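You operate a simulated robot arm through the tools that you are given. There is no shell and no other tool.

Carry out the task below with a simulated robot arm. There is one attempt and no reset: what you move stays moved.

## Task
Set the amplifier knobs by the blue amp card, then switch the green pedal on.

The check looks at the end state, three seconds after you hand in, the way a careful person would. Anything else that was tipped, shoved, dropped, spilled or broken makes it a failure.

## Robot
A 7-joint arm with a two-finger parallel gripper, fixed in place. Base frame: the origin is on the floor under the middle of its stand, x ahead of it, y to its left, z up. Units: mm, degrees, N and s.
With the tool pointing down near the work surface it reaches from about 440 to 920 mm from the base axis. Its first joint turns from -143.0 to 143.0 degrees. Payload 3 kg.
The tool frame sits at the grasp point between the pads (the TCP): z along the fingers, y along the line on which they close. The tips reach 30 mm beyond it. The gripper opens to 94 mm. The fingers are 28 mm wide and 10 mm thick; the gripper's body (50 by 96 mm) begins 55 mm behind the TCP.
Orientation is told as [roll, pitch, yaw] about the base's x, y, z axes, in that order, counted from this pose: with the fingers straight down and closing along the base's y, the tool's x points along the base's -x, its y along +y and its z along -z.

## Interface
- The arm moves only by the tool arm_command. Its arguments are lists of equal length, an entry for each row: "offset": the shift along the tool's x, y, z in mm, a list of three; "rotation": the turn, a rotation vector about the tool's x, y, z in degrees, a list of three; "gripper": the finger opening in mm, from 0 to 94. In form: {"offset": [[dx, dy, dz], ...], "rotation": [[wx, wy, wz], ...], "gripper": [gripper, ...]}. A call has 1 to 20 rows; each row is the pose to reach, as a shift and turn from the pose commanded when the call began, along the tool's axes at that moment. Each row takes 0.2 s and may step no farther than 50 mm and 8.6 degrees from the row before; otherwise, or with a gripper value out of range, the whole call is refused. Where a pose cannot be reached the arm comes as near as it can. A force on the tool above 70 N (or 10 N above the force at the start of the call, whichever is more), or a blocked arm, ends the call early, and 0.2 s more pass. Each finger travels about 72 mm/s and halts on what it meets, pressing with about 40 N; the grip force reading is that of the motor and also rises with nothing between the fingers. The clock runs only during rows and for 0.2 s after the last one: add rows that repeat a pose to give the fingers time. The reply holds the time, the measured pose of the TCP, the force on the tool along the base axes, the opening and the grip force, in the units named above and with some noise, with the torque about the TCP (base axes, N m) and any sound that the robot's microphone picked up.
- Cameras (640 x 400 px; columns grow to the right, rows downward): "scene" is fixed at [398.5, -650, 1581.3]; the picture's right is [0.85, -0.53, 0.00], its down [-0.34, -0.55, -0.77] and it looks along [0.40, 0.65, -0.64] (base axes); focal length 314 px, centre (320, 200). "wrist" rides on the gripper at [76, 14, -102] in the tool frame; the picture's right is [-0.18, 0.98, 0.00], its down [-0.75, -0.14, -0.64] and it looks along [-0.63, -0.12, 0.77] (tool axes); focal length 243 px, centre (320, 200). There is no depth. A picture from a camera that has moved, and an enlarged one, comes with that camera's place and axes in the base frame and with its lens.
- snapshot(camera): a new picture of that camera. No time passes.
- zoom(camera, box): a new picture of the part [left, top, right, bottom] of that camera's present view, enlarged. No time passes.
- hand_in(): hands the job in; it is judged then, once.

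Nothing tells you positions but the pictures and the camera data. Unless the task says otherwise, let go and move clear before handing in.

The tools are called after "Call:" as a command line: name --argument value ..., lists and objects as JSON in quotes. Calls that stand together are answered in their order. arm_command: Moves the arm, as the interface text tells. Its arguments: {"type":"object","properties":{"offset":{"type":"array"},"rotation":{"type":"array"},"gripper":{"type":"array"}},"required":["offset","rotation","gripper"]} The other tools are called the same way: snapshot (camera) takes a picture; zoom (camera, box) takes an enlarged picture of a part of a camera's view; hand_in () hands the job in.

At the start:

```text
time_s: 0.0
tcp_pos: [553.4, -24.5, 1231.7]
tcp_rot: [0.0, 0.0, 0.0]
ft_force: [0.6, -0.4, -0.6]
wrist_torque: [-0.01, 0.01, 0.03]
width: 93.8
grasp_force: 0.1
```

scene: 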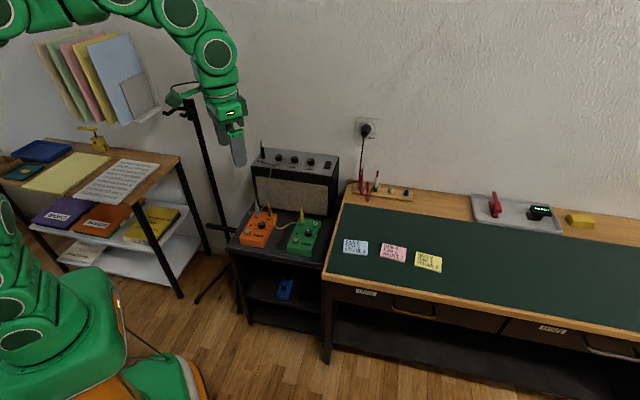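
wrist: 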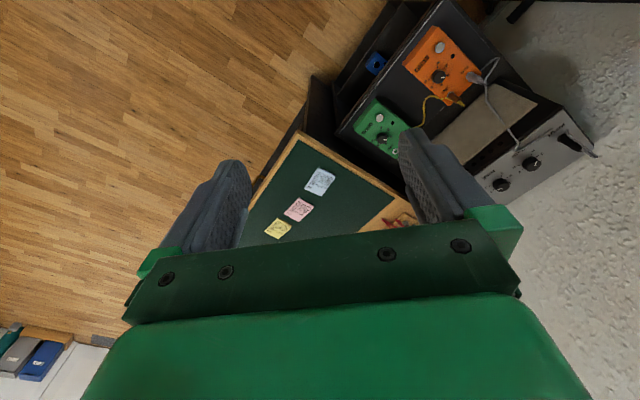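

I see an amp on a dark rack with an orange and a green pedal in front of it, and three cards (blue, pink, yellow) on the workbench. I'll zoom in on the cards, the amp and the pedals first.

Call:
zoom --camera "scene" --box '[330, 225, 450, 300]'

Call:
zoom --camera "scene" --box '[225, 130, 353, 210]'

Call:
zoom --camera "scene" --box '[225, 195, 337, 265]'

Call:
zoom --camera "wrist" --box '[260, 150, 356, 210]'

Call:
zoom --camera "wrist" --box '[340, 10, 600, 200]'

```text
5.33 times, centred on (390, 262) of scene
camera zoom: at [398.5, -650.0, 1581.3], right [0.85, -0.53, 0.0], down [-0.34, -0.55, -0.77], along [0.4, 0.65, -0.64], focal length 1674 px, centre (-53, -133)
```

zoom: 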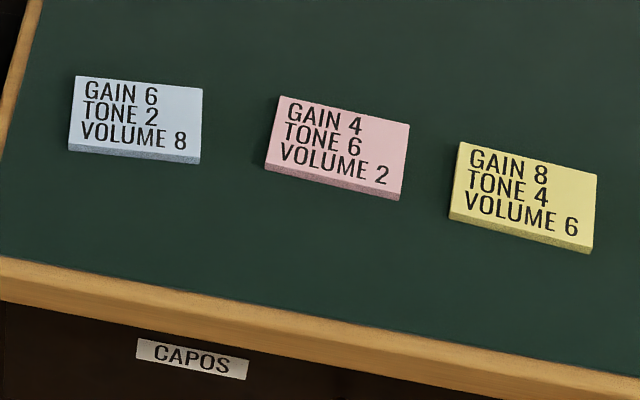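

```text
5.00 times, centred on (289, 170) of scene
camera zoom: at [398.5, -650.0, 1581.3], right [0.85, -0.53, 0.0], down [-0.34, -0.55, -0.77], along [0.4, 0.65, -0.64], focal length 1569 px, centre (475, 350)
```

zoom: 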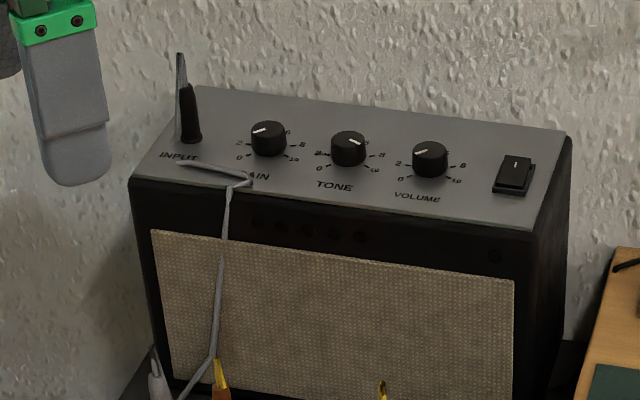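

```text
5.71 times, centred on (281, 230) of scene
camera zoom: at [398.5, -650.0, 1581.3], right [0.85, -0.53, 0.0], down [-0.34, -0.55, -0.77], along [0.4, 0.65, -0.64], focal length 1794 px, centre (543, 29)
```

zoom: 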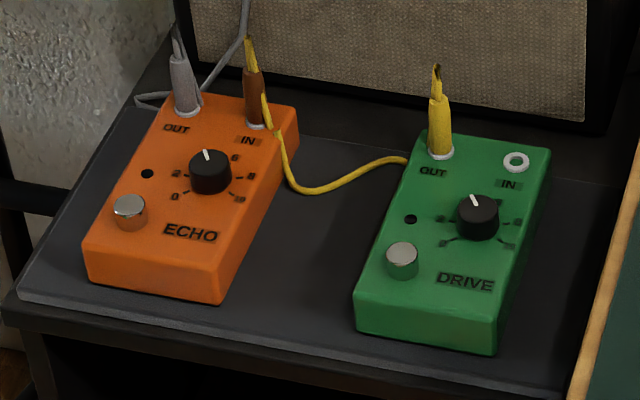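

```text
6.67 times, centred on (308, 180) of wrist
camera zoom: at [476.8, -11.8, 1334.0], right [0.18, 0.98, 0.0], down [0.75, -0.14, 0.64], along [0.63, -0.12, -0.77], focal length 1618 px, centre (400, 333)
```

zoom: 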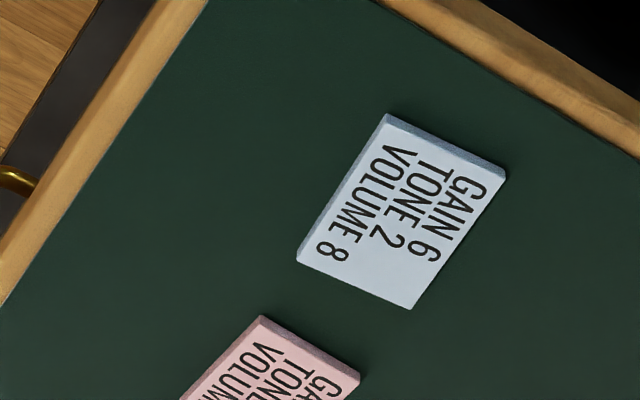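

```text
2.11 times, centred on (470, 105) of wrist
camera zoom: at [476.8, -11.8, 1334.0], right [0.18, 0.98, 0.0], down [0.75, -0.14, 0.64], along [0.63, -0.12, -0.77], focal length 511 px, centre (4, 400)
```

zoom: 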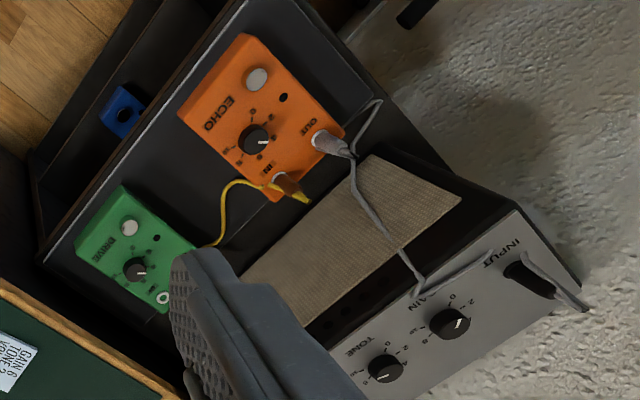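

The blue card says GAIN 6, TONE 2, VOLUME 8. The amp panel is around (885, 341, 875) and the green pedal around (812, 105, 690). I'll move the wrist camera to look at the amp panel more closely, with the gripper half closed.

Call:
arm_command --offset '[[-14, 32, 12], [-28, 64, 24], [-42, 96, 36], [-56, 128, 48], [-70, 160, 60], [-84, 192, 72], [-97, 224, 82], [-97, 224, 82]]' --rotation '[[0, 0, -6.5], [0, 0, -13], [0, 0, -19.5], [0, 0, -26], [0, 0, -32.5], [0, 0, -39], [0, 0, -45], [0, 0, -45]]' --gripper '[94, 94, 94, 94, 94, 94, 94, 94]'

Call:
snapshot --camera "wrist"

Call:
snapshot --camera "scene"

```text
time_s: 1.8
tcp_pos: [651.2, 200.6, 1150.5]
tcp_rot: [0.0, 0.0, 45.2]
ft_force: [-0.1, 1.0, -0.5]
wrist_torque: [-0.02, -0.03, 0.0]
width: 93.8
grasp_force: 0.0
```

```text
taken
camera wrist: at [586.8, 154.9, 1252.3], right [-0.57, 0.82, 0.0], down [0.63, 0.43, 0.64], along [0.53, 0.36, -0.77], focal length 243 px, centre (320, 200)
```

wrist: 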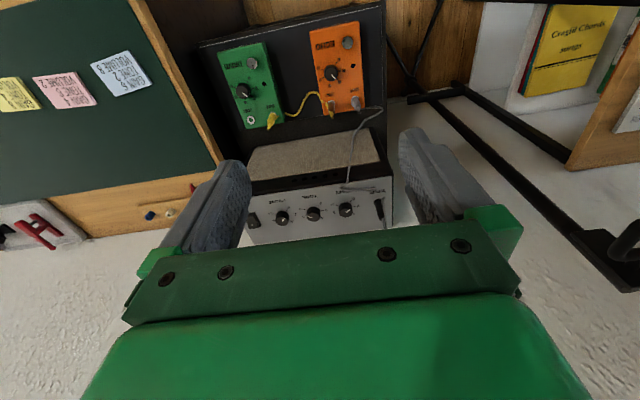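

```text
taken
```

scene: 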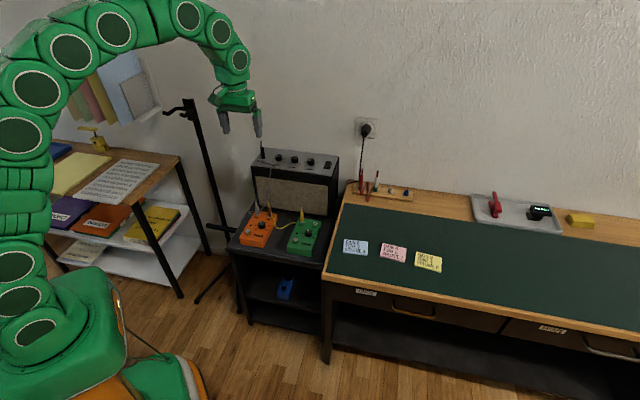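

The wrist camera sees the amp panel from above, upside down. I'll zoom in on the knobs for their current settings and scale marks.

Call:
zoom --camera "wrist" --box '[240, 170, 400, 250]'

Call:
zoom --camera "wrist" --box '[320, 190, 368, 220]'

Call:
zoom --camera "wrist" --box '[288, 195, 336, 225]'

Call:
zoom --camera "wrist" --box '[256, 198, 304, 228]'

Call:
zoom --camera "wrist" --box '[200, 30, 300, 140]'

```text
4.00 times, centred on (320, 210) of wrist
camera zoom: at [586.8, 154.9, 1252.3], right [-0.57, 0.82, 0.0], down [0.63, 0.43, 0.64], along [0.53, 0.36, -0.77], focal length 970 px, centre (320, 160)
```

zoom: 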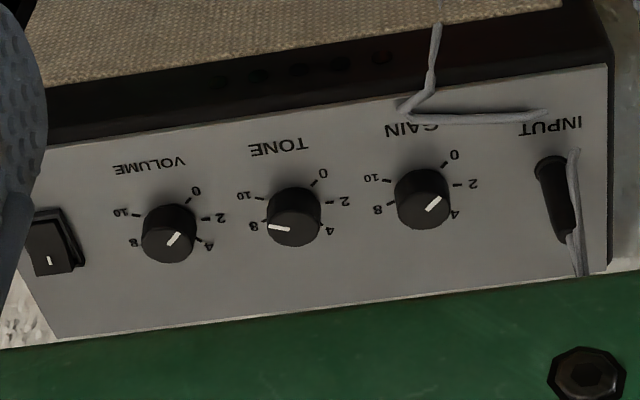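

```text
13.33 times, centred on (344, 205) of wrist
camera zoom: at [586.8, 154.9, 1252.3], right [-0.57, 0.82, 0.0], down [0.63, 0.43, 0.64], along [0.53, 0.36, -0.77], focal length 3235 px, centre (0, 133)
```

zoom: 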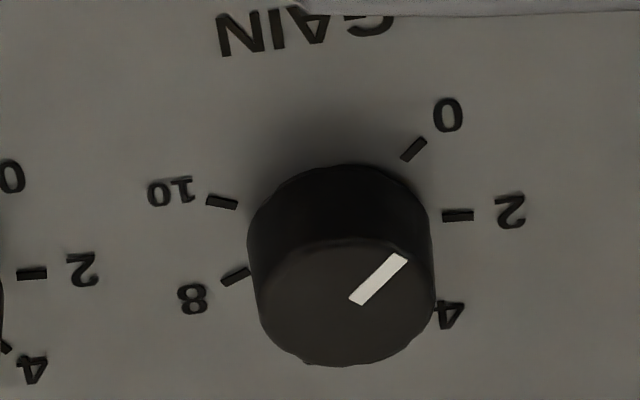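

```text
13.33 times, centred on (312, 210) of wrist
camera zoom: at [586.8, 154.9, 1252.3], right [-0.57, 0.82, 0.0], down [0.63, 0.43, 0.64], along [0.53, 0.36, -0.77], focal length 3235 px, centre (427, 67)
```

zoom: 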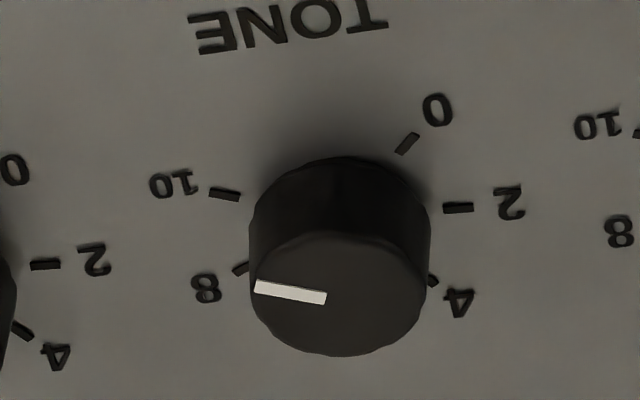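

```text
13.33 times, centred on (280, 213) of wrist
camera zoom: at [586.8, 154.9, 1252.3], right [-0.57, 0.82, 0.0], down [0.63, 0.43, 0.64], along [0.53, 0.36, -0.77], focal length 3235 px, centre (853, 27)
```

zoom: 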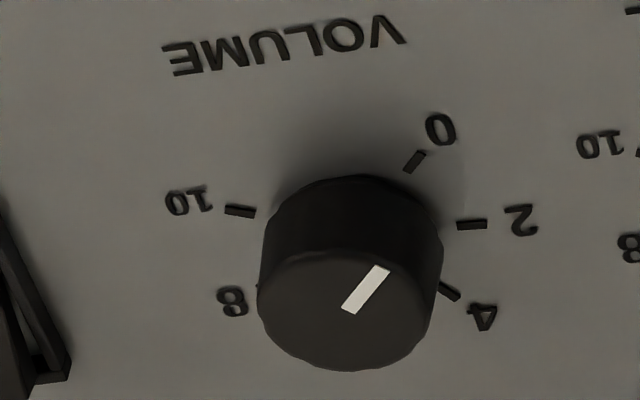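

```text
3.64 times, centred on (250, 85) of wrist
camera zoom: at [586.8, 154.9, 1252.3], right [-0.57, 0.82, 0.0], down [0.63, 0.43, 0.64], along [0.53, 0.36, -0.77], focal length 882 px, centre (574, 618)
```

zoom: 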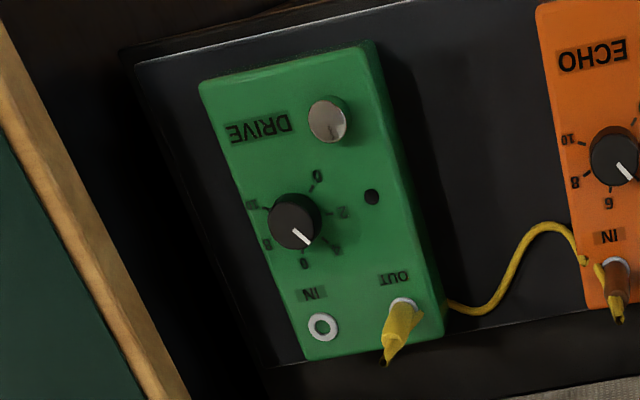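

The scale is 25° per unit, with 0 at the lower left as seen from the front. Gain and volume are at about 0 and tone at about 10, and the panel is horizontal at z≈852 with knobs at about (848,403), (899,352) and (949,302). I'll move closer for a better look before touching anything.

Call:
arm_command --offset '[[-33, -11, 28], [-66, -22, 56], [-99, -33, 85], [-132, -45, 113], [-165, -56, 142], [-198, -67, 170], [-198, -67, 170]]' --rotation '[[0, 0, 0], [0, 0, 0], [0, 0, 0], [0, 0, 0], [0, 0, 0], [0, 0, 0], [0, 0, 0]]' --gripper '[94, 94, 94, 94, 94, 94, 94]'

Call:
snapshot --camera "wrist"

Call:
snapshot --camera "scene"

```text
time_s: 3.4
tcp_pos: [836.5, 291.4, 977.3]
tcp_rot: [0.0, 0.1, 45.0]
ft_force: [-0.5, -0.1, 0.9]
wrist_torque: [-0.03, -0.04, -0.01]
width: 94.1
grasp_force: 0.0
```

```text
taken
camera wrist: at [772.3, 245.6, 1080.5], right [-0.56, 0.83, 0.0], down [0.63, 0.43, 0.64], along [0.53, 0.36, -0.77], focal length 243 px, centre (320, 200)
```

wrist: 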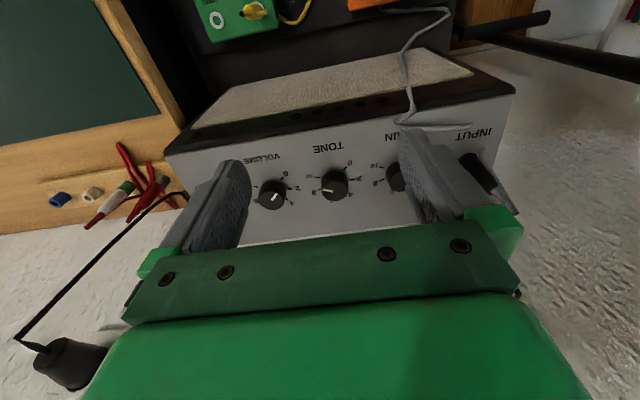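

```text
taken
```

scene: 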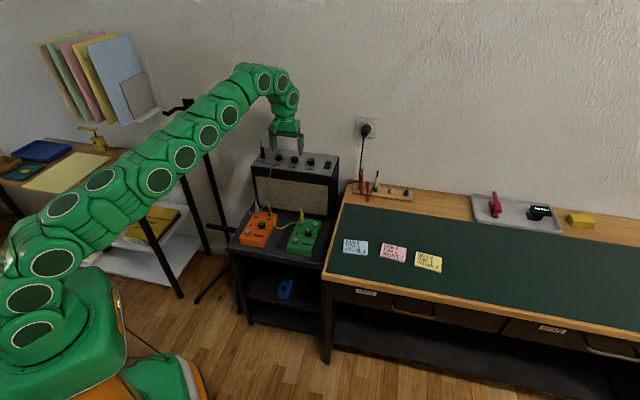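

The arm is already well extended here, so reach may be tight for the far knobs. I'll zoom in on the knobs and the input plug.

Call:
zoom --camera "wrist" --box '[240, 140, 400, 240]'

Call:
zoom --camera "wrist" --box '[380, 90, 540, 190]'

Call:
zoom --camera "scene" --box '[240, 100, 352, 170]'

```text
4.00 times, centred on (320, 190) of wrist
camera zoom: at [772.3, 245.6, 1080.5], right [-0.56, 0.83, 0.0], down [0.63, 0.43, 0.64], along [0.53, 0.36, -0.77], focal length 970 px, centre (320, 240)
```

zoom: 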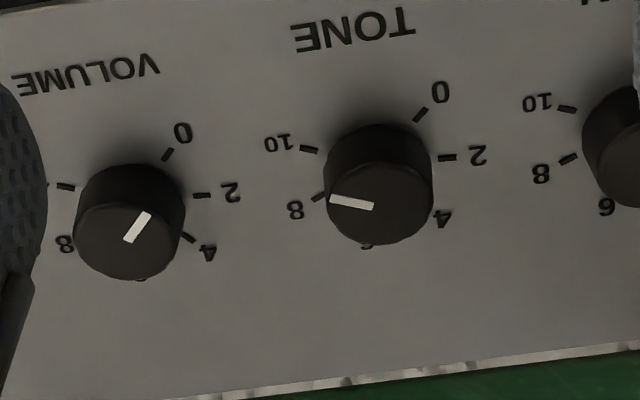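

```text
4.00 times, centred on (460, 140) of wrist
camera zoom: at [772.3, 245.6, 1080.5], right [-0.56, 0.83, 0.0], down [0.63, 0.43, 0.64], along [0.53, 0.36, -0.77], focal length 970 px, centre (-240, 440)
```

zoom: 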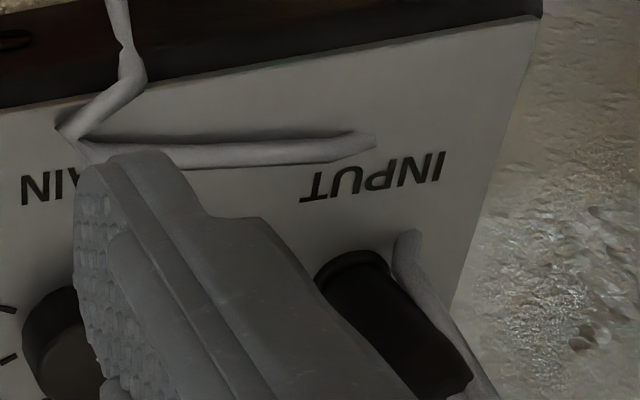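

```text
5.71 times, centred on (296, 135) of scene
camera zoom: at [398.5, -650.0, 1581.3], right [0.85, -0.53, 0.0], down [-0.34, -0.55, -0.77], along [0.4, 0.65, -0.64], focal length 1794 px, centre (457, 571)
```

zoom: 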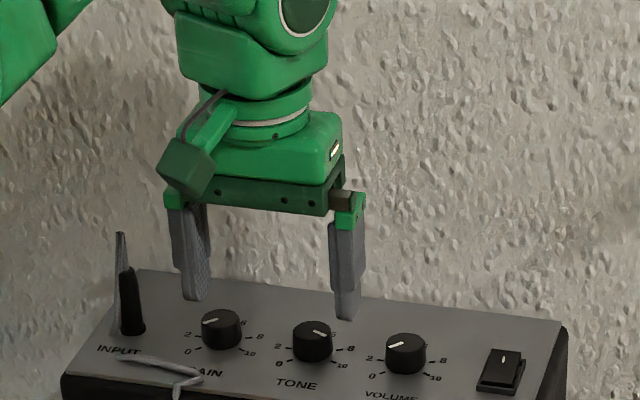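

I've refined the knob centres to gain (846,402), tone (897,352) and volume (949,300), tops at z≈871. Next I'll test reach by hovering over the farthest knob, volume, staying above the knob tops.

Call:
arm_command --offset '[[-22, -18, 7], [-43, -36, 14], [-65, -54, 20], [-85.8, -73.2, 27], [-85.8, -73.2, 27]]' --rotation '[[0, 0, 0], [0, 0, 0], [0, 0, 0], [0, 0, 0], [0, 0, 0]]' --gripper '[80, 60, 50, 50, 50]'

Call:
snapshot --camera "wrist"

Call:
snapshot --camera "scene"

```text
time_s: 4.6
tcp_pos: [854.8, 280.6, 955.0]
tcp_rot: [0.0, 0.0, 45.0]
ft_force: [-0.6, 0.2, -0.3]
wrist_torque: [0.04, 0.01, -0.02]
width: 50.1
grasp_force: 0.1
out of reach, approached as far as the arm can: row 1, 2, 3, 4, 5
```

```text
taken
camera wrist: at [791.0, 234.3, 1057.7], right [-0.56, 0.83, 0.0], down [0.63, 0.43, 0.64], along [0.53, 0.36, -0.77], focal length 243 px, centre (320, 200)
```

wrist: 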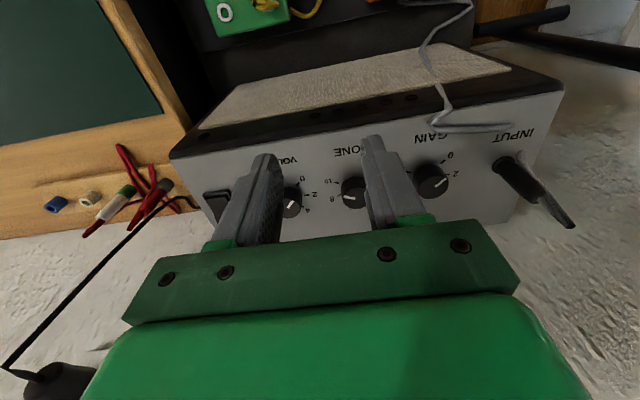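

```text
taken
```

scene: 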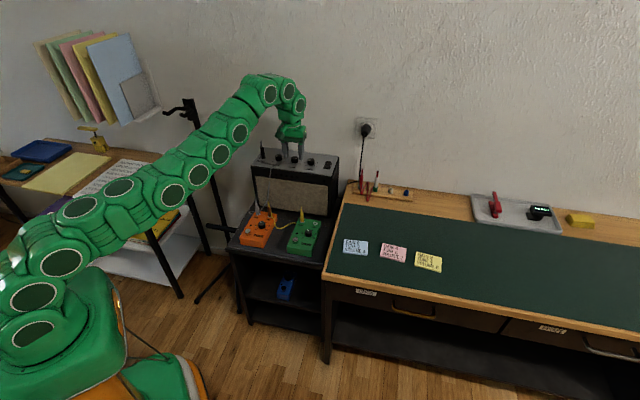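

Straight down, the arm only reaches about r=900, and the knobs are at r≈938–995. I'll have to tilt the tool outward, keeping the closing axis horizontal. First I'll back off and yaw toward the radial direction, then tilt in the air to learn the reach.

Call:
arm_command --offset '[[22, 18, -10], [43, 36, -20], [65, 54, -30], [85.8, 73.2, -40], [85.8, 73.2, -40]]' --rotation '[[0, 0, 6], [0, 0, 12], [0, 0, 18], [0, 0, 24], [0, 0, 24]]' --gripper '[50, 50, 50, 50, 50]'

```text
time_s: 5.8
tcp_pos: [744.1, 274.6, 997.5]
tcp_rot: [0.0, 0.0, 20.9]
ft_force: [-0.4, 0.3, 0.5]
wrist_torque: [0.02, 0.0, 0.03]
width: 49.8
grasp_force: 0.0
```

The reply shows the command restarts from the pose actually reached. Next I'll tilt 30° outward while moving above the tone knob, keeping the tips above z≈895.

Call:
arm_command --offset '[[-10, 0, 0], [-35, 3, 5], [-70, 7, 20], [-105, 10, 35], [-140, 14, 50], [-170.8, 16.9, 67.5], [-170.8, 16.9, 67.5]]' --rotation '[[0, -6, 0], [0, -12, 0], [0, -18, 0], [0, -24, 0], [0, -30, 0], [0, -30, 0], [0, -30, 0]]' --gripper '[50, 50, 50, 50, 50, 50, 50]'

Call:
snapshot --camera "wrist"

Call:
snapshot --camera "scene"

```text
time_s: 7.4
tcp_pos: [899.6, 350.4, 930.7]
tcp_rot: [0.0, -30.0, 21.0]
ft_force: [0.5, -0.9, -0.8]
wrist_torque: [0.02, 0.0, 0.0]
width: 49.9
grasp_force: 0.1
```

```text
taken
camera wrist: at [785.6, 320.3, 981.8], right [-0.2, 0.97, 0.09], down [0.36, -0.01, 0.93], along [0.91, 0.22, -0.35], focal length 243 px, centre (320, 200)
```

wrist: 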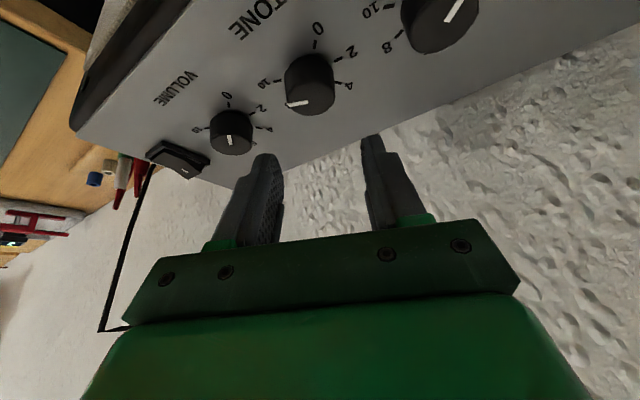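

```text
taken
```

scene: 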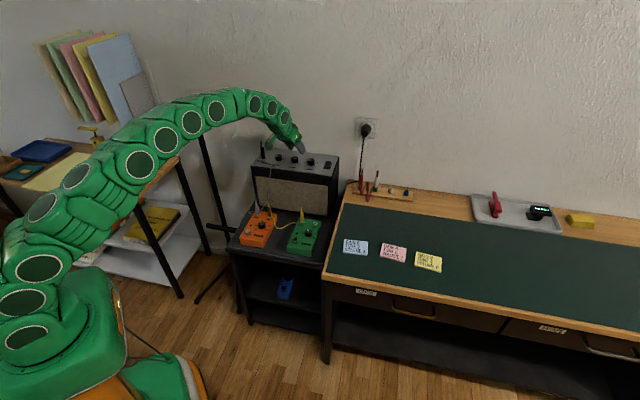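

Tilted 30°, the tone knob is comfortably reachable. Now I'll test in the air how far I can yaw about the vertical through this point in each direction.

Call:
arm_command --offset '[[10, 0, -17], [10, 0, -17], [10, 0, -17], [10, 0, -17], [10, 0, -17], [10, 0, -17], [10, 0, -17], [10, 0, -17]]' --rotation '[[0, 0, 0], [-4, 0, -6.93], [-8, 0, -13.86], [-12, 0, -20.78], [-16, 0, -27.71], [-20, 0, -34.64], [-24, 0, -41.57], [-24, 0, -41.57]]' --gripper '[50, 50, 50, 50, 50, 50, 50, 50]'

```text
time_s: 9.2
tcp_pos: [884.2, 345.3, 939.0]
tcp_rot: [0.0, -29.9, 69.1]
ft_force: [-0.2, 0.4, 0.0]
wrist_torque: [-0.03, -0.02, -0.03]
width: 50.0
grasp_force: 0.1
```

The yaw to 69° worked. Now the other side, moving back over the tone knob at a slightly higher level.

Call:
arm_command --offset '[[-12.7, -10.5, 0.4], [-12.7, -10.5, 0.4], [-12.7, -10.5, 0.4], [-12.7, -10.5, 0.4], [-12.7, -10.5, 0.4], [-12.7, -10.5, 0.4], [-12.7, -10.5, 0.4], [-12.7, -10.5, 0.4], [-12.7, -10.5, 0.4], [-12.7, -10.5, 0.4], [-12.7, -10.5, 0.4], [-12.7, -10.5, 0.4], [-12.7, -10.5, 0.4]]' --rotation '[[4, 0, 6.93], [8, 0, 13.86], [12, 0, 20.78], [16, 0, 27.71], [20, 0, 34.64], [24, 0, 41.57], [28, 0, 48.5], [32, 0, 55.43], [36, 0, 62.35], [40, 0, 69.28], [44, 0, 76.21], [48, 0, 83.14], [48, 0, 83.14]]' --gripper '[50, 50, 50, 50, 50, 50, 50, 50, 50, 50, 50, 50, 50]'

Call:
snapshot --camera "scene"

Call:
snapshot --camera "wrist"

```text
time_s: 12.0
tcp_pos: [895.4, 352.0, 945.1]
tcp_rot: [0.1, -30.0, -27.1]
ft_force: [0.2, 0.5, -0.3]
wrist_torque: [0.0, 0.01, 0.0]
width: 49.9
grasp_force: 0.0
```

```text
taken
```

scene: 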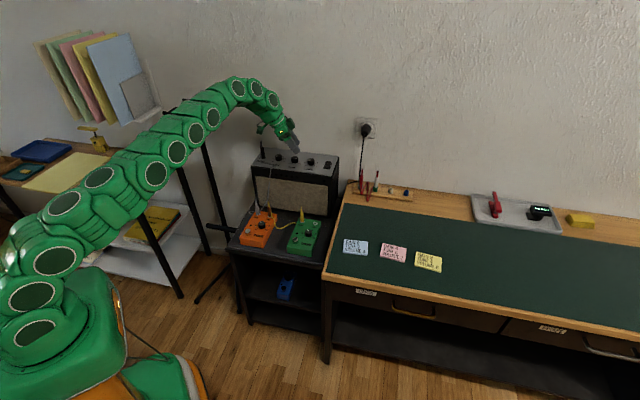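

```text
taken
camera wrist: at [798.1, 416.7, 996.0], right [0.59, 0.8, 0.09], down [0.23, -0.28, 0.93], along [0.77, -0.53, -0.35], focal length 243 px, centre (320, 200)
```

wrist: 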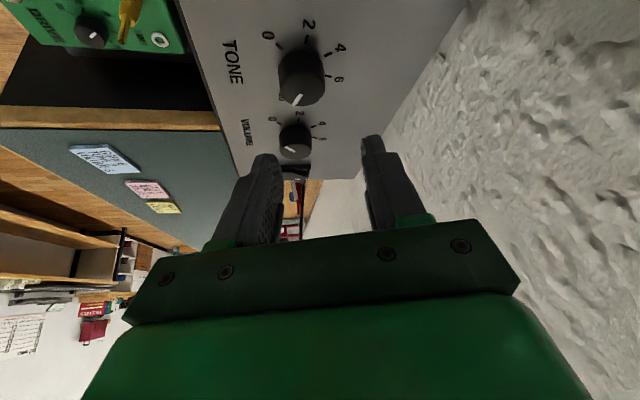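

The yaw range from -27° to 69° works for the tone knob. The input plug at about (798,452), with its cable top at z≈937, has to be avoided. I'll zoom in to refine the tone knob position from this close view.

Call:
zoom --camera "wrist" --box '[220, 0, 380, 100]'

Call:
zoom --camera "wrist" --box '[230, 90, 390, 190]'

Call:
zoom --camera "scene" --box '[240, 90, 352, 160]'

```text
4.00 times, centred on (300, 50) of wrist
camera zoom: at [798.1, 416.7, 996.0], right [0.59, 0.8, 0.09], down [0.23, -0.28, 0.93], along [0.77, -0.53, -0.35], focal length 970 px, centre (400, 800)
```

zoom: 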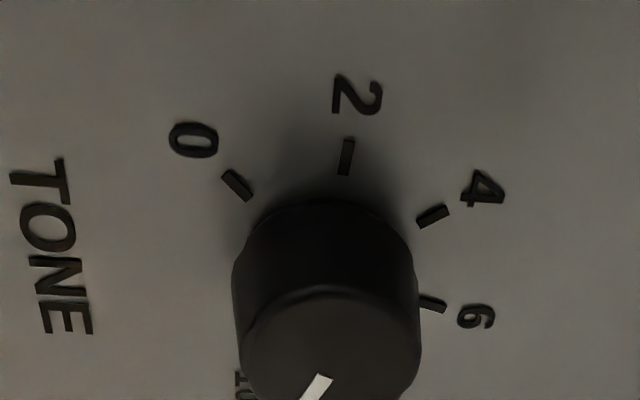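

```text
4.00 times, centred on (310, 140) of wrist
camera zoom: at [798.1, 416.7, 996.0], right [0.59, 0.8, 0.09], down [0.23, -0.28, 0.93], along [0.77, -0.53, -0.35], focal length 970 px, centre (360, 440)
```

zoom: 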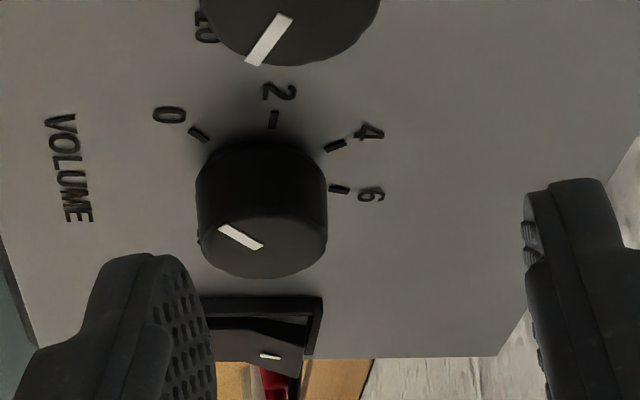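

```text
5.71 times, centred on (296, 125) of scene
camera zoom: at [398.5, -650.0, 1581.3], right [0.85, -0.53, 0.0], down [-0.34, -0.55, -0.77], along [0.4, 0.65, -0.64], focal length 1794 px, centre (457, 629)
```

zoom: 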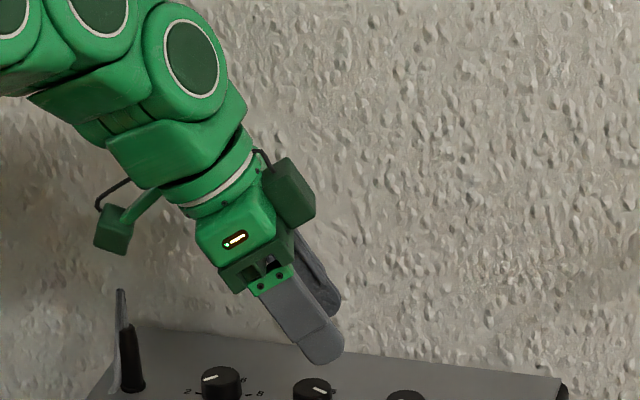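

Two wrist views triangulate the panel to z≈861 and the knob tops to z≈881, so the centres shift to gain (843.6,396.6), tone (892.6,347.7) and volume (941.9,298.5). I'll now align above the tone knob at yaw -12°.

Call:
arm_command --offset '[[8, -3.3, 7], [15.5, -6.7, 14.3], [15.5, -6.7, 14.3]]' --rotation '[[-3.77, 0, -6.54], [-7.55, 0, -13.08], [-7.55, 0, -13.08]]' --gripper '[50, 50, 50]'

Call:
snapshot --camera "wrist"

Call:
zoom --camera "scene" --box '[240, 100, 352, 170]'

```text
time_s: 12.8
tcp_pos: [887.1, 348.7, 924.8]
tcp_rot: [-0.1, -30.0, -11.9]
ft_force: [0.2, 0.6, 0.3]
wrist_torque: [-0.01, -0.02, 0.03]
width: 50.1
grasp_force: 0.0
```

```text
taken
camera wrist: at [775.7, 385.8, 976.1], right [0.36, 0.93, 0.09], down [0.3, -0.21, 0.93], along [0.89, -0.31, -0.35], focal length 243 px, centre (320, 200)
```

wrist: 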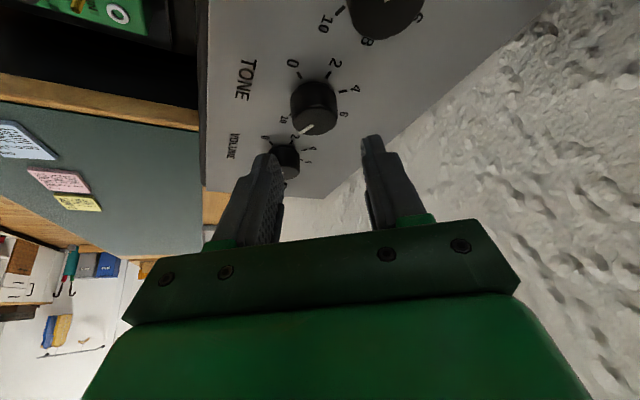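

```text
5.71 times, centred on (296, 135) of scene
camera zoom: at [398.5, -650.0, 1581.3], right [0.85, -0.53, 0.0], down [-0.34, -0.55, -0.77], along [0.4, 0.65, -0.64], focal length 1794 px, centre (457, 571)
```

zoom: 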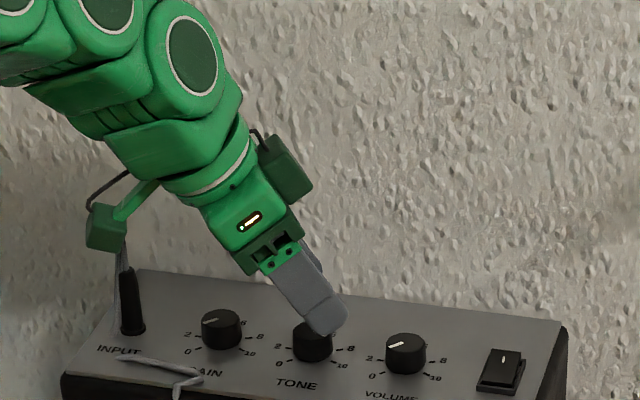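

Aligned above the tone knob with the fingers straddling it. I'll descend vertically to TCP z≈897 and check forces before closing.

Call:
arm_command --offset '[[5, 0, 8.66], [10, 0, 17.3], [14, 0, 24.2], [14, 0, 24.2]]' --rotation '[[0, 0, 0], [0, 0, 0], [0, 0, 0], [0, 0, 0]]' --gripper '[50, 50, 50, 50]'

Call:
snapshot --camera "wrist"

Call:
zoom --camera "scene" --box '[240, 100, 352, 170]'

```text
time_s: 13.8
tcp_pos: [888.9, 348.8, 897.7]
tcp_rot: [0.1, -29.9, -11.9]
ft_force: [-0.2, 0.1, -0.5]
wrist_torque: [-0.01, -0.01, 0.0]
width: 49.9
grasp_force: 0.1
```

```text
taken
camera wrist: at [775.6, 385.5, 948.1], right [0.36, 0.93, 0.09], down [0.3, -0.21, 0.93], along [0.89, -0.31, -0.35], focal length 243 px, centre (320, 200)
```

wrist: 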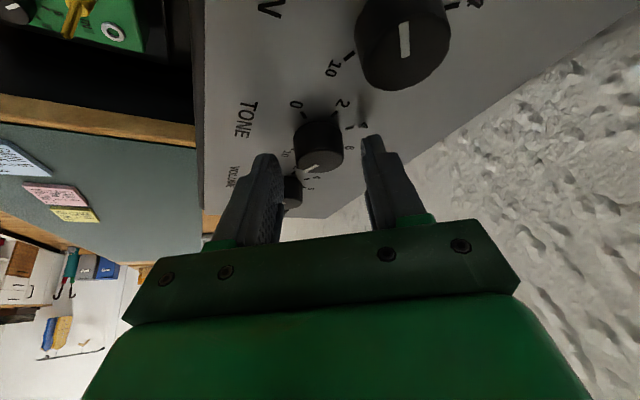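

```text
5.71 times, centred on (296, 135) of scene
camera zoom: at [398.5, -650.0, 1581.3], right [0.85, -0.53, 0.0], down [-0.34, -0.55, -0.77], along [0.4, 0.65, -0.64], focal length 1794 px, centre (457, 571)
```

zoom: 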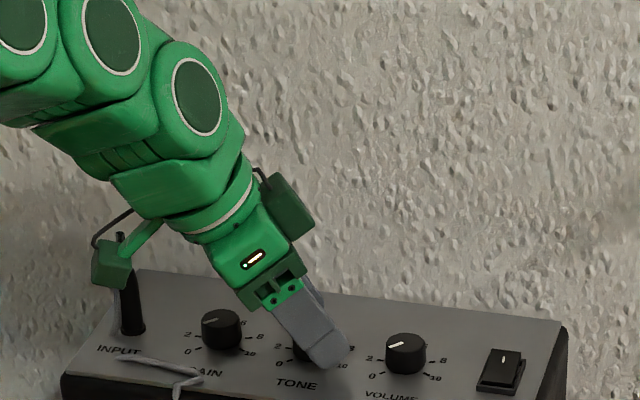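

The fingers straddle the tone knob with no contact. Closing on it now.

Call:
arm_command --offset '[[0, 0, 0], [0, 0, 0], [0, 0, 0]]' --rotation '[[0, 0, 0], [0, 0, 0], [0, 0, 0]]' --gripper '[36, 22, 22]'

Call:
snapshot --camera "wrist"

```text
time_s: 14.6
tcp_pos: [888.2, 351.0, 897.6]
tcp_rot: [0.0, -30.0, -11.9]
ft_force: [4.8, 8.0, -2.2]
wrist_torque: [0.3, -0.35, 0.03]
width: 29.5
grasp_force: 45.3
```

```text
taken
camera wrist: at [775.4, 386.3, 948.3], right [0.36, 0.93, 0.09], down [0.3, -0.21, 0.93], along [0.89, -0.31, -0.35], focal length 243 px, centre (320, 200)
```

wrist: 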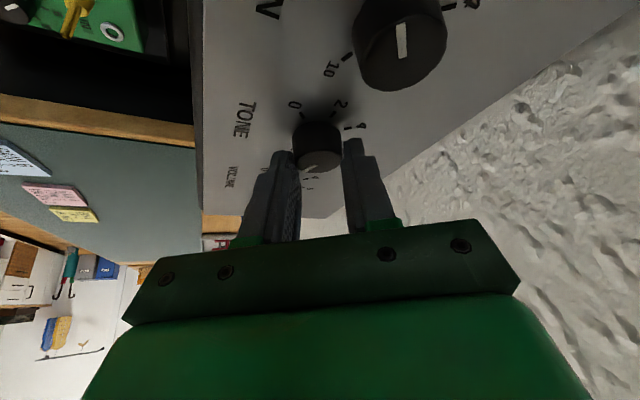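

The knob is gripped (width 29.5) with about 8 N of side load, so it is off-centre by only about 1 mm. I'll rotate 67.5° counter-clockwise about the knob's vertical axis.

Call:
arm_command --offset '[[-0.04, 0.2, 0.03], [-0.18, -0.55, 0.1], [-0.4, -1.3, 0.23], [-0.7, -2, 0.4], [-1.07, -2.65, 0.62], [-1.52, -3.24, 0.88], [-2.03, -3.76, 1.17], [-2.6, -4.2, 1.5], [-3.2, -4.54, 1.85], [-3.2, -4.54, 1.85]]' --rotation '[[-3.75, 0, -6.495], [-7.5, 0, -12.99], [-11.25, 0, -19.49], [-15, 0, -25.98], [-18.75, 0, -32.48], [-22.5, 0, -38.97], [-26.25, 0, -45.47], [-30, 0, -51.96], [-33.75, 0, -58.46], [-33.75, 0, -58.46]]' --gripper '[22, 22, 22, 22, 22, 22, 22, 22, 22, 22]'

Call:
snapshot --camera "wrist"

Call:
zoom --camera "scene" --box '[240, 120, 352, 190]'

```text
time_s: 16.8
tcp_pos: [889.8, 344.4, 897.7]
tcp_rot: [0.0, -30.0, 55.7]
ft_force: [-22.1, 2.3, 13.2]
wrist_torque: [0.42, 0.31, 0.12]
width: 29.1
grasp_force: 44.9
```

```text
taken
camera wrist: at [812.2, 254.5, 948.3], right [-0.72, 0.69, 0.09], down [0.3, 0.19, 0.93], along [0.62, 0.7, -0.35], focal length 243 px, centre (320, 200)
```

wrist: 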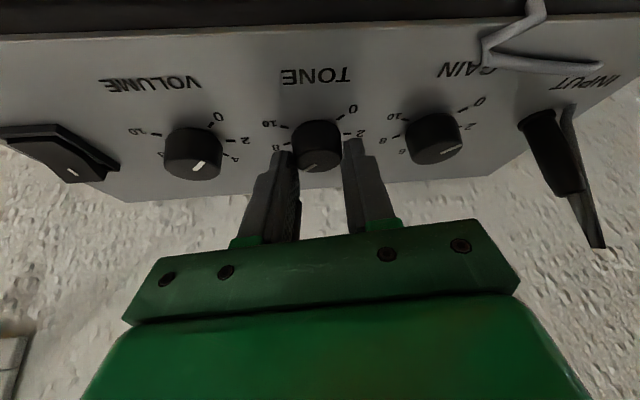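

```text
5.71 times, centred on (296, 155) of scene
camera zoom: at [398.5, -650.0, 1581.3], right [0.85, -0.53, 0.0], down [-0.34, -0.55, -0.77], along [0.4, 0.65, -0.64], focal length 1794 px, centre (457, 457)
```

zoom: 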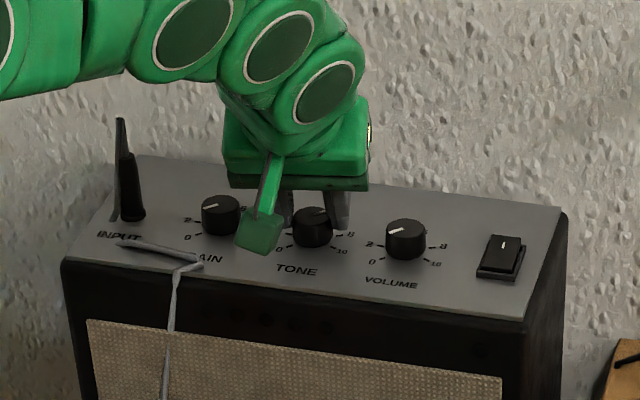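

The tool turned to yaw 55.7°. The side force has grown to about 22 N, so I'll check whether the knob turned.

Call:
zoom --camera "wrist" --box '[240, 80, 400, 180]'

Call:
zoom --camera "scene" --box '[272, 150, 320, 180]'

```text
4.00 times, centred on (320, 130) of wrist
camera zoom: at [812.2, 254.5, 948.3], right [-0.72, 0.69, 0.09], down [0.3, 0.19, 0.93], along [0.62, 0.7, -0.35], focal length 970 px, centre (320, 480)
```

zoom: 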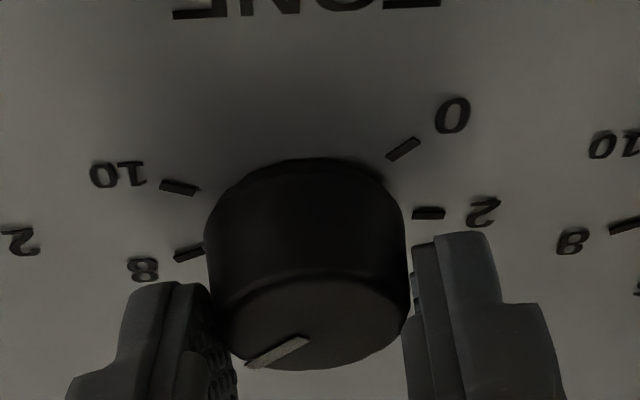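

```text
13.33 times, centred on (296, 165) of scene
camera zoom: at [398.5, -650.0, 1581.3], right [0.85, -0.53, 0.0], down [-0.34, -0.55, -0.77], along [0.4, 0.65, -0.64], focal length 4185 px, centre (640, 667)
```

zoom: 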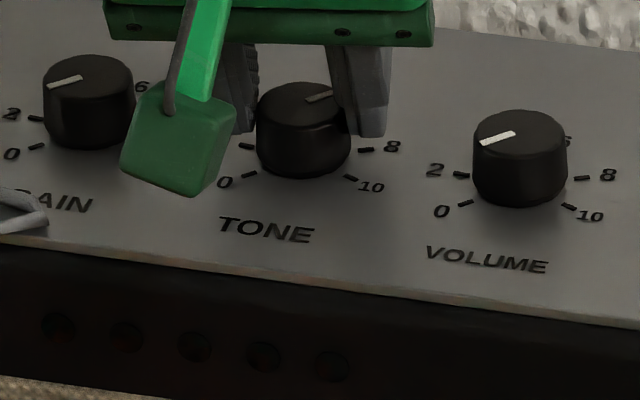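

The pointer has moved from 10 to about 7, so the grip is turning the knob. I'll open, swing back to yaw -12° around the knob and re-grip for the second turn.

Call:
arm_command --offset '[[0, 0, 0], [0, 0, 0], [-0.04, 0.78, 0.03], [-0.18, 1.55, 0.1], [-0.4, 2.3, 0.23], [-0.7, 3, 0.4], [-1.07, 3.65, 0.62], [-1.52, 4.24, 0.88], [-2.03, 4.76, 1.17], [-2.6, 5.2, 1.5], [-3.2, 5.54, 1.85], [-3.2, 5.54, 1.85]]' --rotation '[[0, 0, 0], [0, 0, 0], [3.75, 0, 6.495], [7.5, 0, 12.99], [11.25, 0, 19.49], [15, 0, 25.98], [18.75, 0, 32.48], [22.5, 0, 38.97], [26.25, 0, 45.47], [30, 0, 51.96], [33.75, 0, 58.46], [33.75, 0, 58.46]]' --gripper '[50, 50, 50, 50, 50, 50, 50, 50, 50, 50, 50, 50]'

Call:
snapshot --camera "wrist"

Call:
zoom --camera "wrist" --box '[240, 80, 400, 180]'

```text
time_s: 19.4
tcp_pos: [890.1, 350.0, 897.0]
tcp_rot: [0.0, -30.0, -11.9]
ft_force: [-0.3, -0.3, -0.9]
wrist_torque: [-0.03, -0.05, 0.01]
width: 50.0
grasp_force: 0.1
```

```text
taken
camera wrist: at [777.4, 387.4, 948.0], right [0.36, 0.93, 0.09], down [0.29, -0.21, 0.93], along [0.89, -0.31, -0.35], focal length 243 px, centre (320, 200)
```

wrist: 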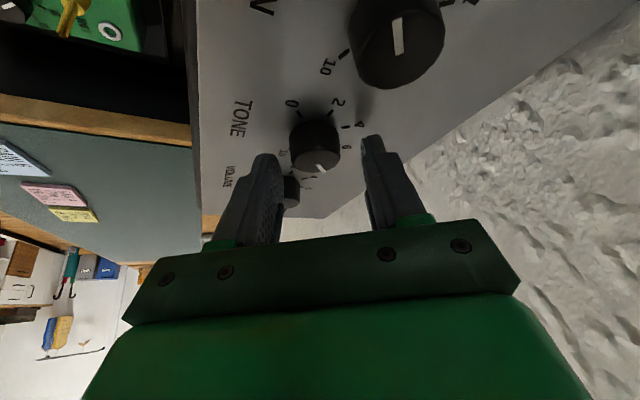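

```text
4.00 times, centred on (320, 130) of wrist
camera zoom: at [777.4, 387.4, 948.0], right [0.36, 0.93, 0.09], down [0.29, -0.21, 0.93], along [0.89, -0.31, -0.35], focal length 970 px, centre (320, 480)
```

zoom: 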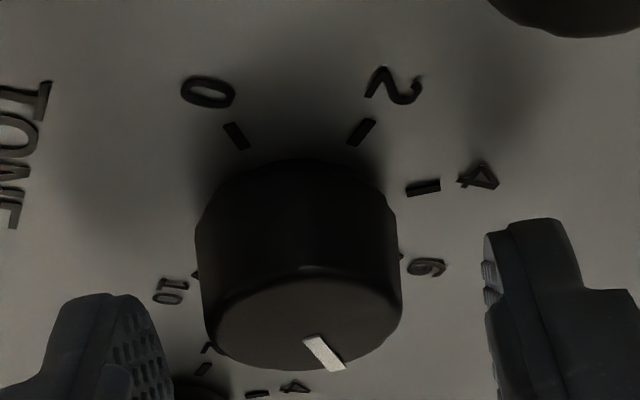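

Tone is now at about 7, with no slip. I'll re-centre by about 1 mm, close again and rotate another 67.5° counter-clockwise.

Call:
arm_command --offset '[[0, -1.2, 0], [0, -1.2, 0], [0, -1.2, 0], [0, -1.2, 0], [-0.02, -1.6, 0.01], [-0.09, -2, 0.05], [-0.2, -2.35, 0.11], [-0.35, -2.7, 0.2], [-0.54, -3.0, 0.31], [-0.76, -3.3, 0.44], [-1.02, -3.6, 0.59], [-1.3, -3.8, 0.75], [-1.6, -4.0, 0.93], [-1.6, -4.0, 0.93]]' --rotation '[[0, 0, 0], [0, 0, 0], [0, 0, 0], [0, 0, 0], [-3.75, 0, -6.495], [-7.5, 0, -12.99], [-11.25, 0, -19.49], [-15, 0, -25.98], [-18.75, 0, -32.48], [-22.5, 0, -38.97], [-26.25, 0, -45.47], [-30, 0, -51.96], [-33.75, 0, -58.46], [-33.75, 0, -58.46]]' --gripper '[50, 36, 22, 22, 22, 22, 22, 22, 22, 22, 22, 22, 22, 22]'

Call:
zoom --camera "wrist" --box '[240, 80, 400, 180]'

Call:
zoom --camera "scene" --box '[272, 150, 320, 180]'

```text
time_s: 22.4
tcp_pos: [890.8, 344.1, 897.2]
tcp_rot: [0.0, -30.1, 55.6]
ft_force: [13.6, -15.0, 3.5]
wrist_torque: [0.04, -1.05, -0.09]
width: 29.3
grasp_force: 44.6
```

```text
4.00 times, centred on (320, 130) of wrist
camera zoom: at [811.8, 254.7, 948.1], right [-0.72, 0.69, 0.09], down [0.3, 0.19, 0.93], along [0.62, 0.7, -0.35], focal length 970 px, centre (320, 480)
```

zoom: 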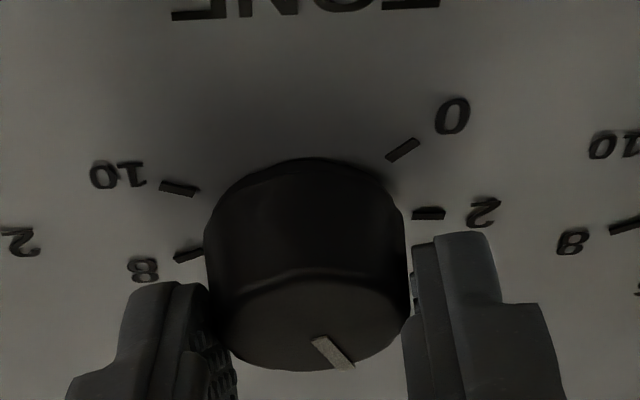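

```text
13.33 times, centred on (296, 165) of scene
camera zoom: at [398.5, -650.0, 1581.3], right [0.85, -0.53, 0.0], down [-0.34, -0.55, -0.77], along [0.4, 0.65, -0.64], focal length 4185 px, centre (640, 667)
```

zoom: 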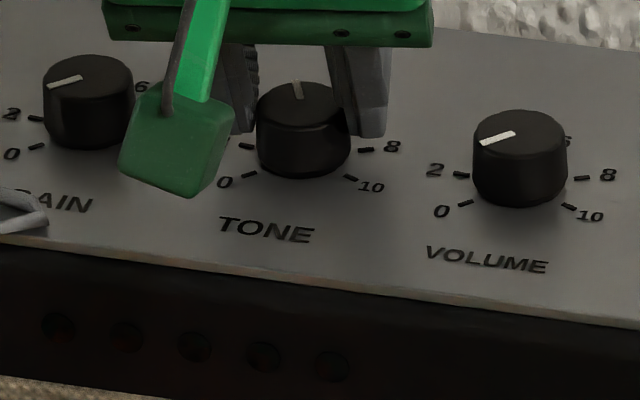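

Tone is now at about 4.4 (panel angle ~115°). I'll release, swing back and re-grip with improved centring, then turn the last ~60°.

Call:
arm_command --offset '[[0, 0, 0], [0, 0, 0], [-0.2, 0.4, 0.1], [-0.4, 0.8, 0.2], [-0.6, 1.2, 0.4], [-0.9, 1.5, 0.5], [-1.2, 1.9, 0.7], [-1.5, 2.2, 0.9], [-1.7, 2.5, 1.0], [-2.0, 2.8, 1.1], [-2.19, 3.05, 1.26], [-2.19, 3.05, 1.26], [-2.19, 3.05, 1.26], [-2.19, 3.05, 1.26], [-2.19, 3.05, 1.26]]' --rotation '[[0, 0, 0], [0, 0, 0], [3.75, 0, 6.495], [7.5, 0, 12.99], [11.25, 0, 19.49], [15, 0, 25.98], [18.75, 0, 32.48], [22.5, 0, 38.97], [26.25, 0, 45.47], [30, 0, 51.96], [33.75, 0, 58.46], [33.75, 0, 58.46], [33.75, 0, 58.46], [33.75, 0, 58.46], [33.75, 0, 58.46]]' --gripper '[50, 50, 50, 50, 50, 50, 50, 50, 50, 50, 50, 50, 36, 22, 22]'

Call:
zoom --camera "wrist" --box '[240, 80, 400, 180]'

```text
time_s: 25.6
tcp_pos: [888.7, 348.9, 896.5]
tcp_rot: [0.0, -30.0, -11.9]
ft_force: [2.2, 0.3, -1.5]
wrist_torque: [-0.18, -0.83, 0.03]
width: 29.5
grasp_force: 44.6
```

```text
4.00 times, centred on (320, 130) of wrist
camera zoom: at [776.4, 386.4, 947.7], right [0.36, 0.93, 0.09], down [0.3, -0.21, 0.93], along [0.89, -0.31, -0.35], focal length 970 px, centre (320, 480)
```

zoom: 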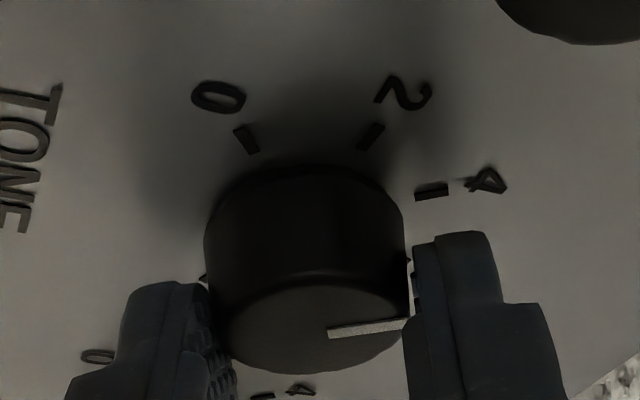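

The grip is well centred this time, with almost no side force. The pointer is at about 118° on the panel scale, and tone 2 is at 175°. Rotating a further 57°.

Call:
arm_command --offset '[[-0.03, -0.56, 0.02], [-0.12, -1.11, 0.07], [-0.27, -1.64, 0.155], [-0.47, -2.15, 0.27], [-0.73, -2.62, 0.42], [-1.04, -3.05, 0.6], [-1.39, -3.44, 0.8], [-1.77, -3.77, 1.02], [-1.77, -3.77, 1.02], [-1.77, -3.77, 1.02], [-1.77, -3.77, 1.02]]' --rotation '[[-3.56, 0, -6.17], [-7.125, 0, -12.34], [-10.69, 0, -18.51], [-14.25, 0, -24.68], [-17.81, 0, -30.85], [-21.375, 0, -37.02], [-24.94, 0, -43.19], [-28.5, 0, -49.36], [-28.5, 0, -49.36], [-28.5, 0, -49.36], [-28.5, 0, -49.36]]' --gripper '[22, 22, 22, 22, 22, 22, 22, 22, 22, 50, 50]'

Call:
zoom --camera "wrist" --box '[240, 80, 400, 180]'

Call:
zoom --camera "scene" --box '[272, 150, 320, 180]'

```text
time_s: 28.0
tcp_pos: [890.1, 345.9, 897.5]
tcp_rot: [0.1, -30.0, 45.1]
ft_force: [-0.1, 0.1, -0.8]
wrist_torque: [0.01, 0.03, -0.03]
width: 50.1
grasp_force: 0.0
```

```text
4.00 times, centred on (320, 130) of wrist
camera zoom: at [796.4, 271.1, 948.1], right [-0.58, 0.81, 0.09], down [0.33, 0.14, 0.93], along [0.74, 0.58, -0.35], focal length 970 px, centre (320, 480)
```

zoom: 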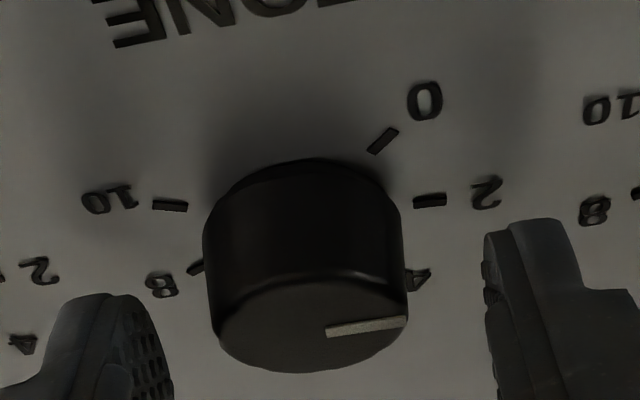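

```text
13.33 times, centred on (296, 165) of scene
camera zoom: at [398.5, -650.0, 1581.3], right [0.85, -0.53, 0.0], down [-0.34, -0.55, -0.77], along [0.4, 0.65, -0.64], focal length 4185 px, centre (640, 667)
```

zoom: 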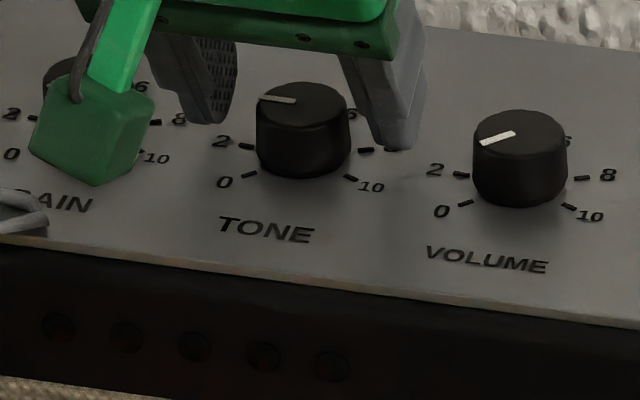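

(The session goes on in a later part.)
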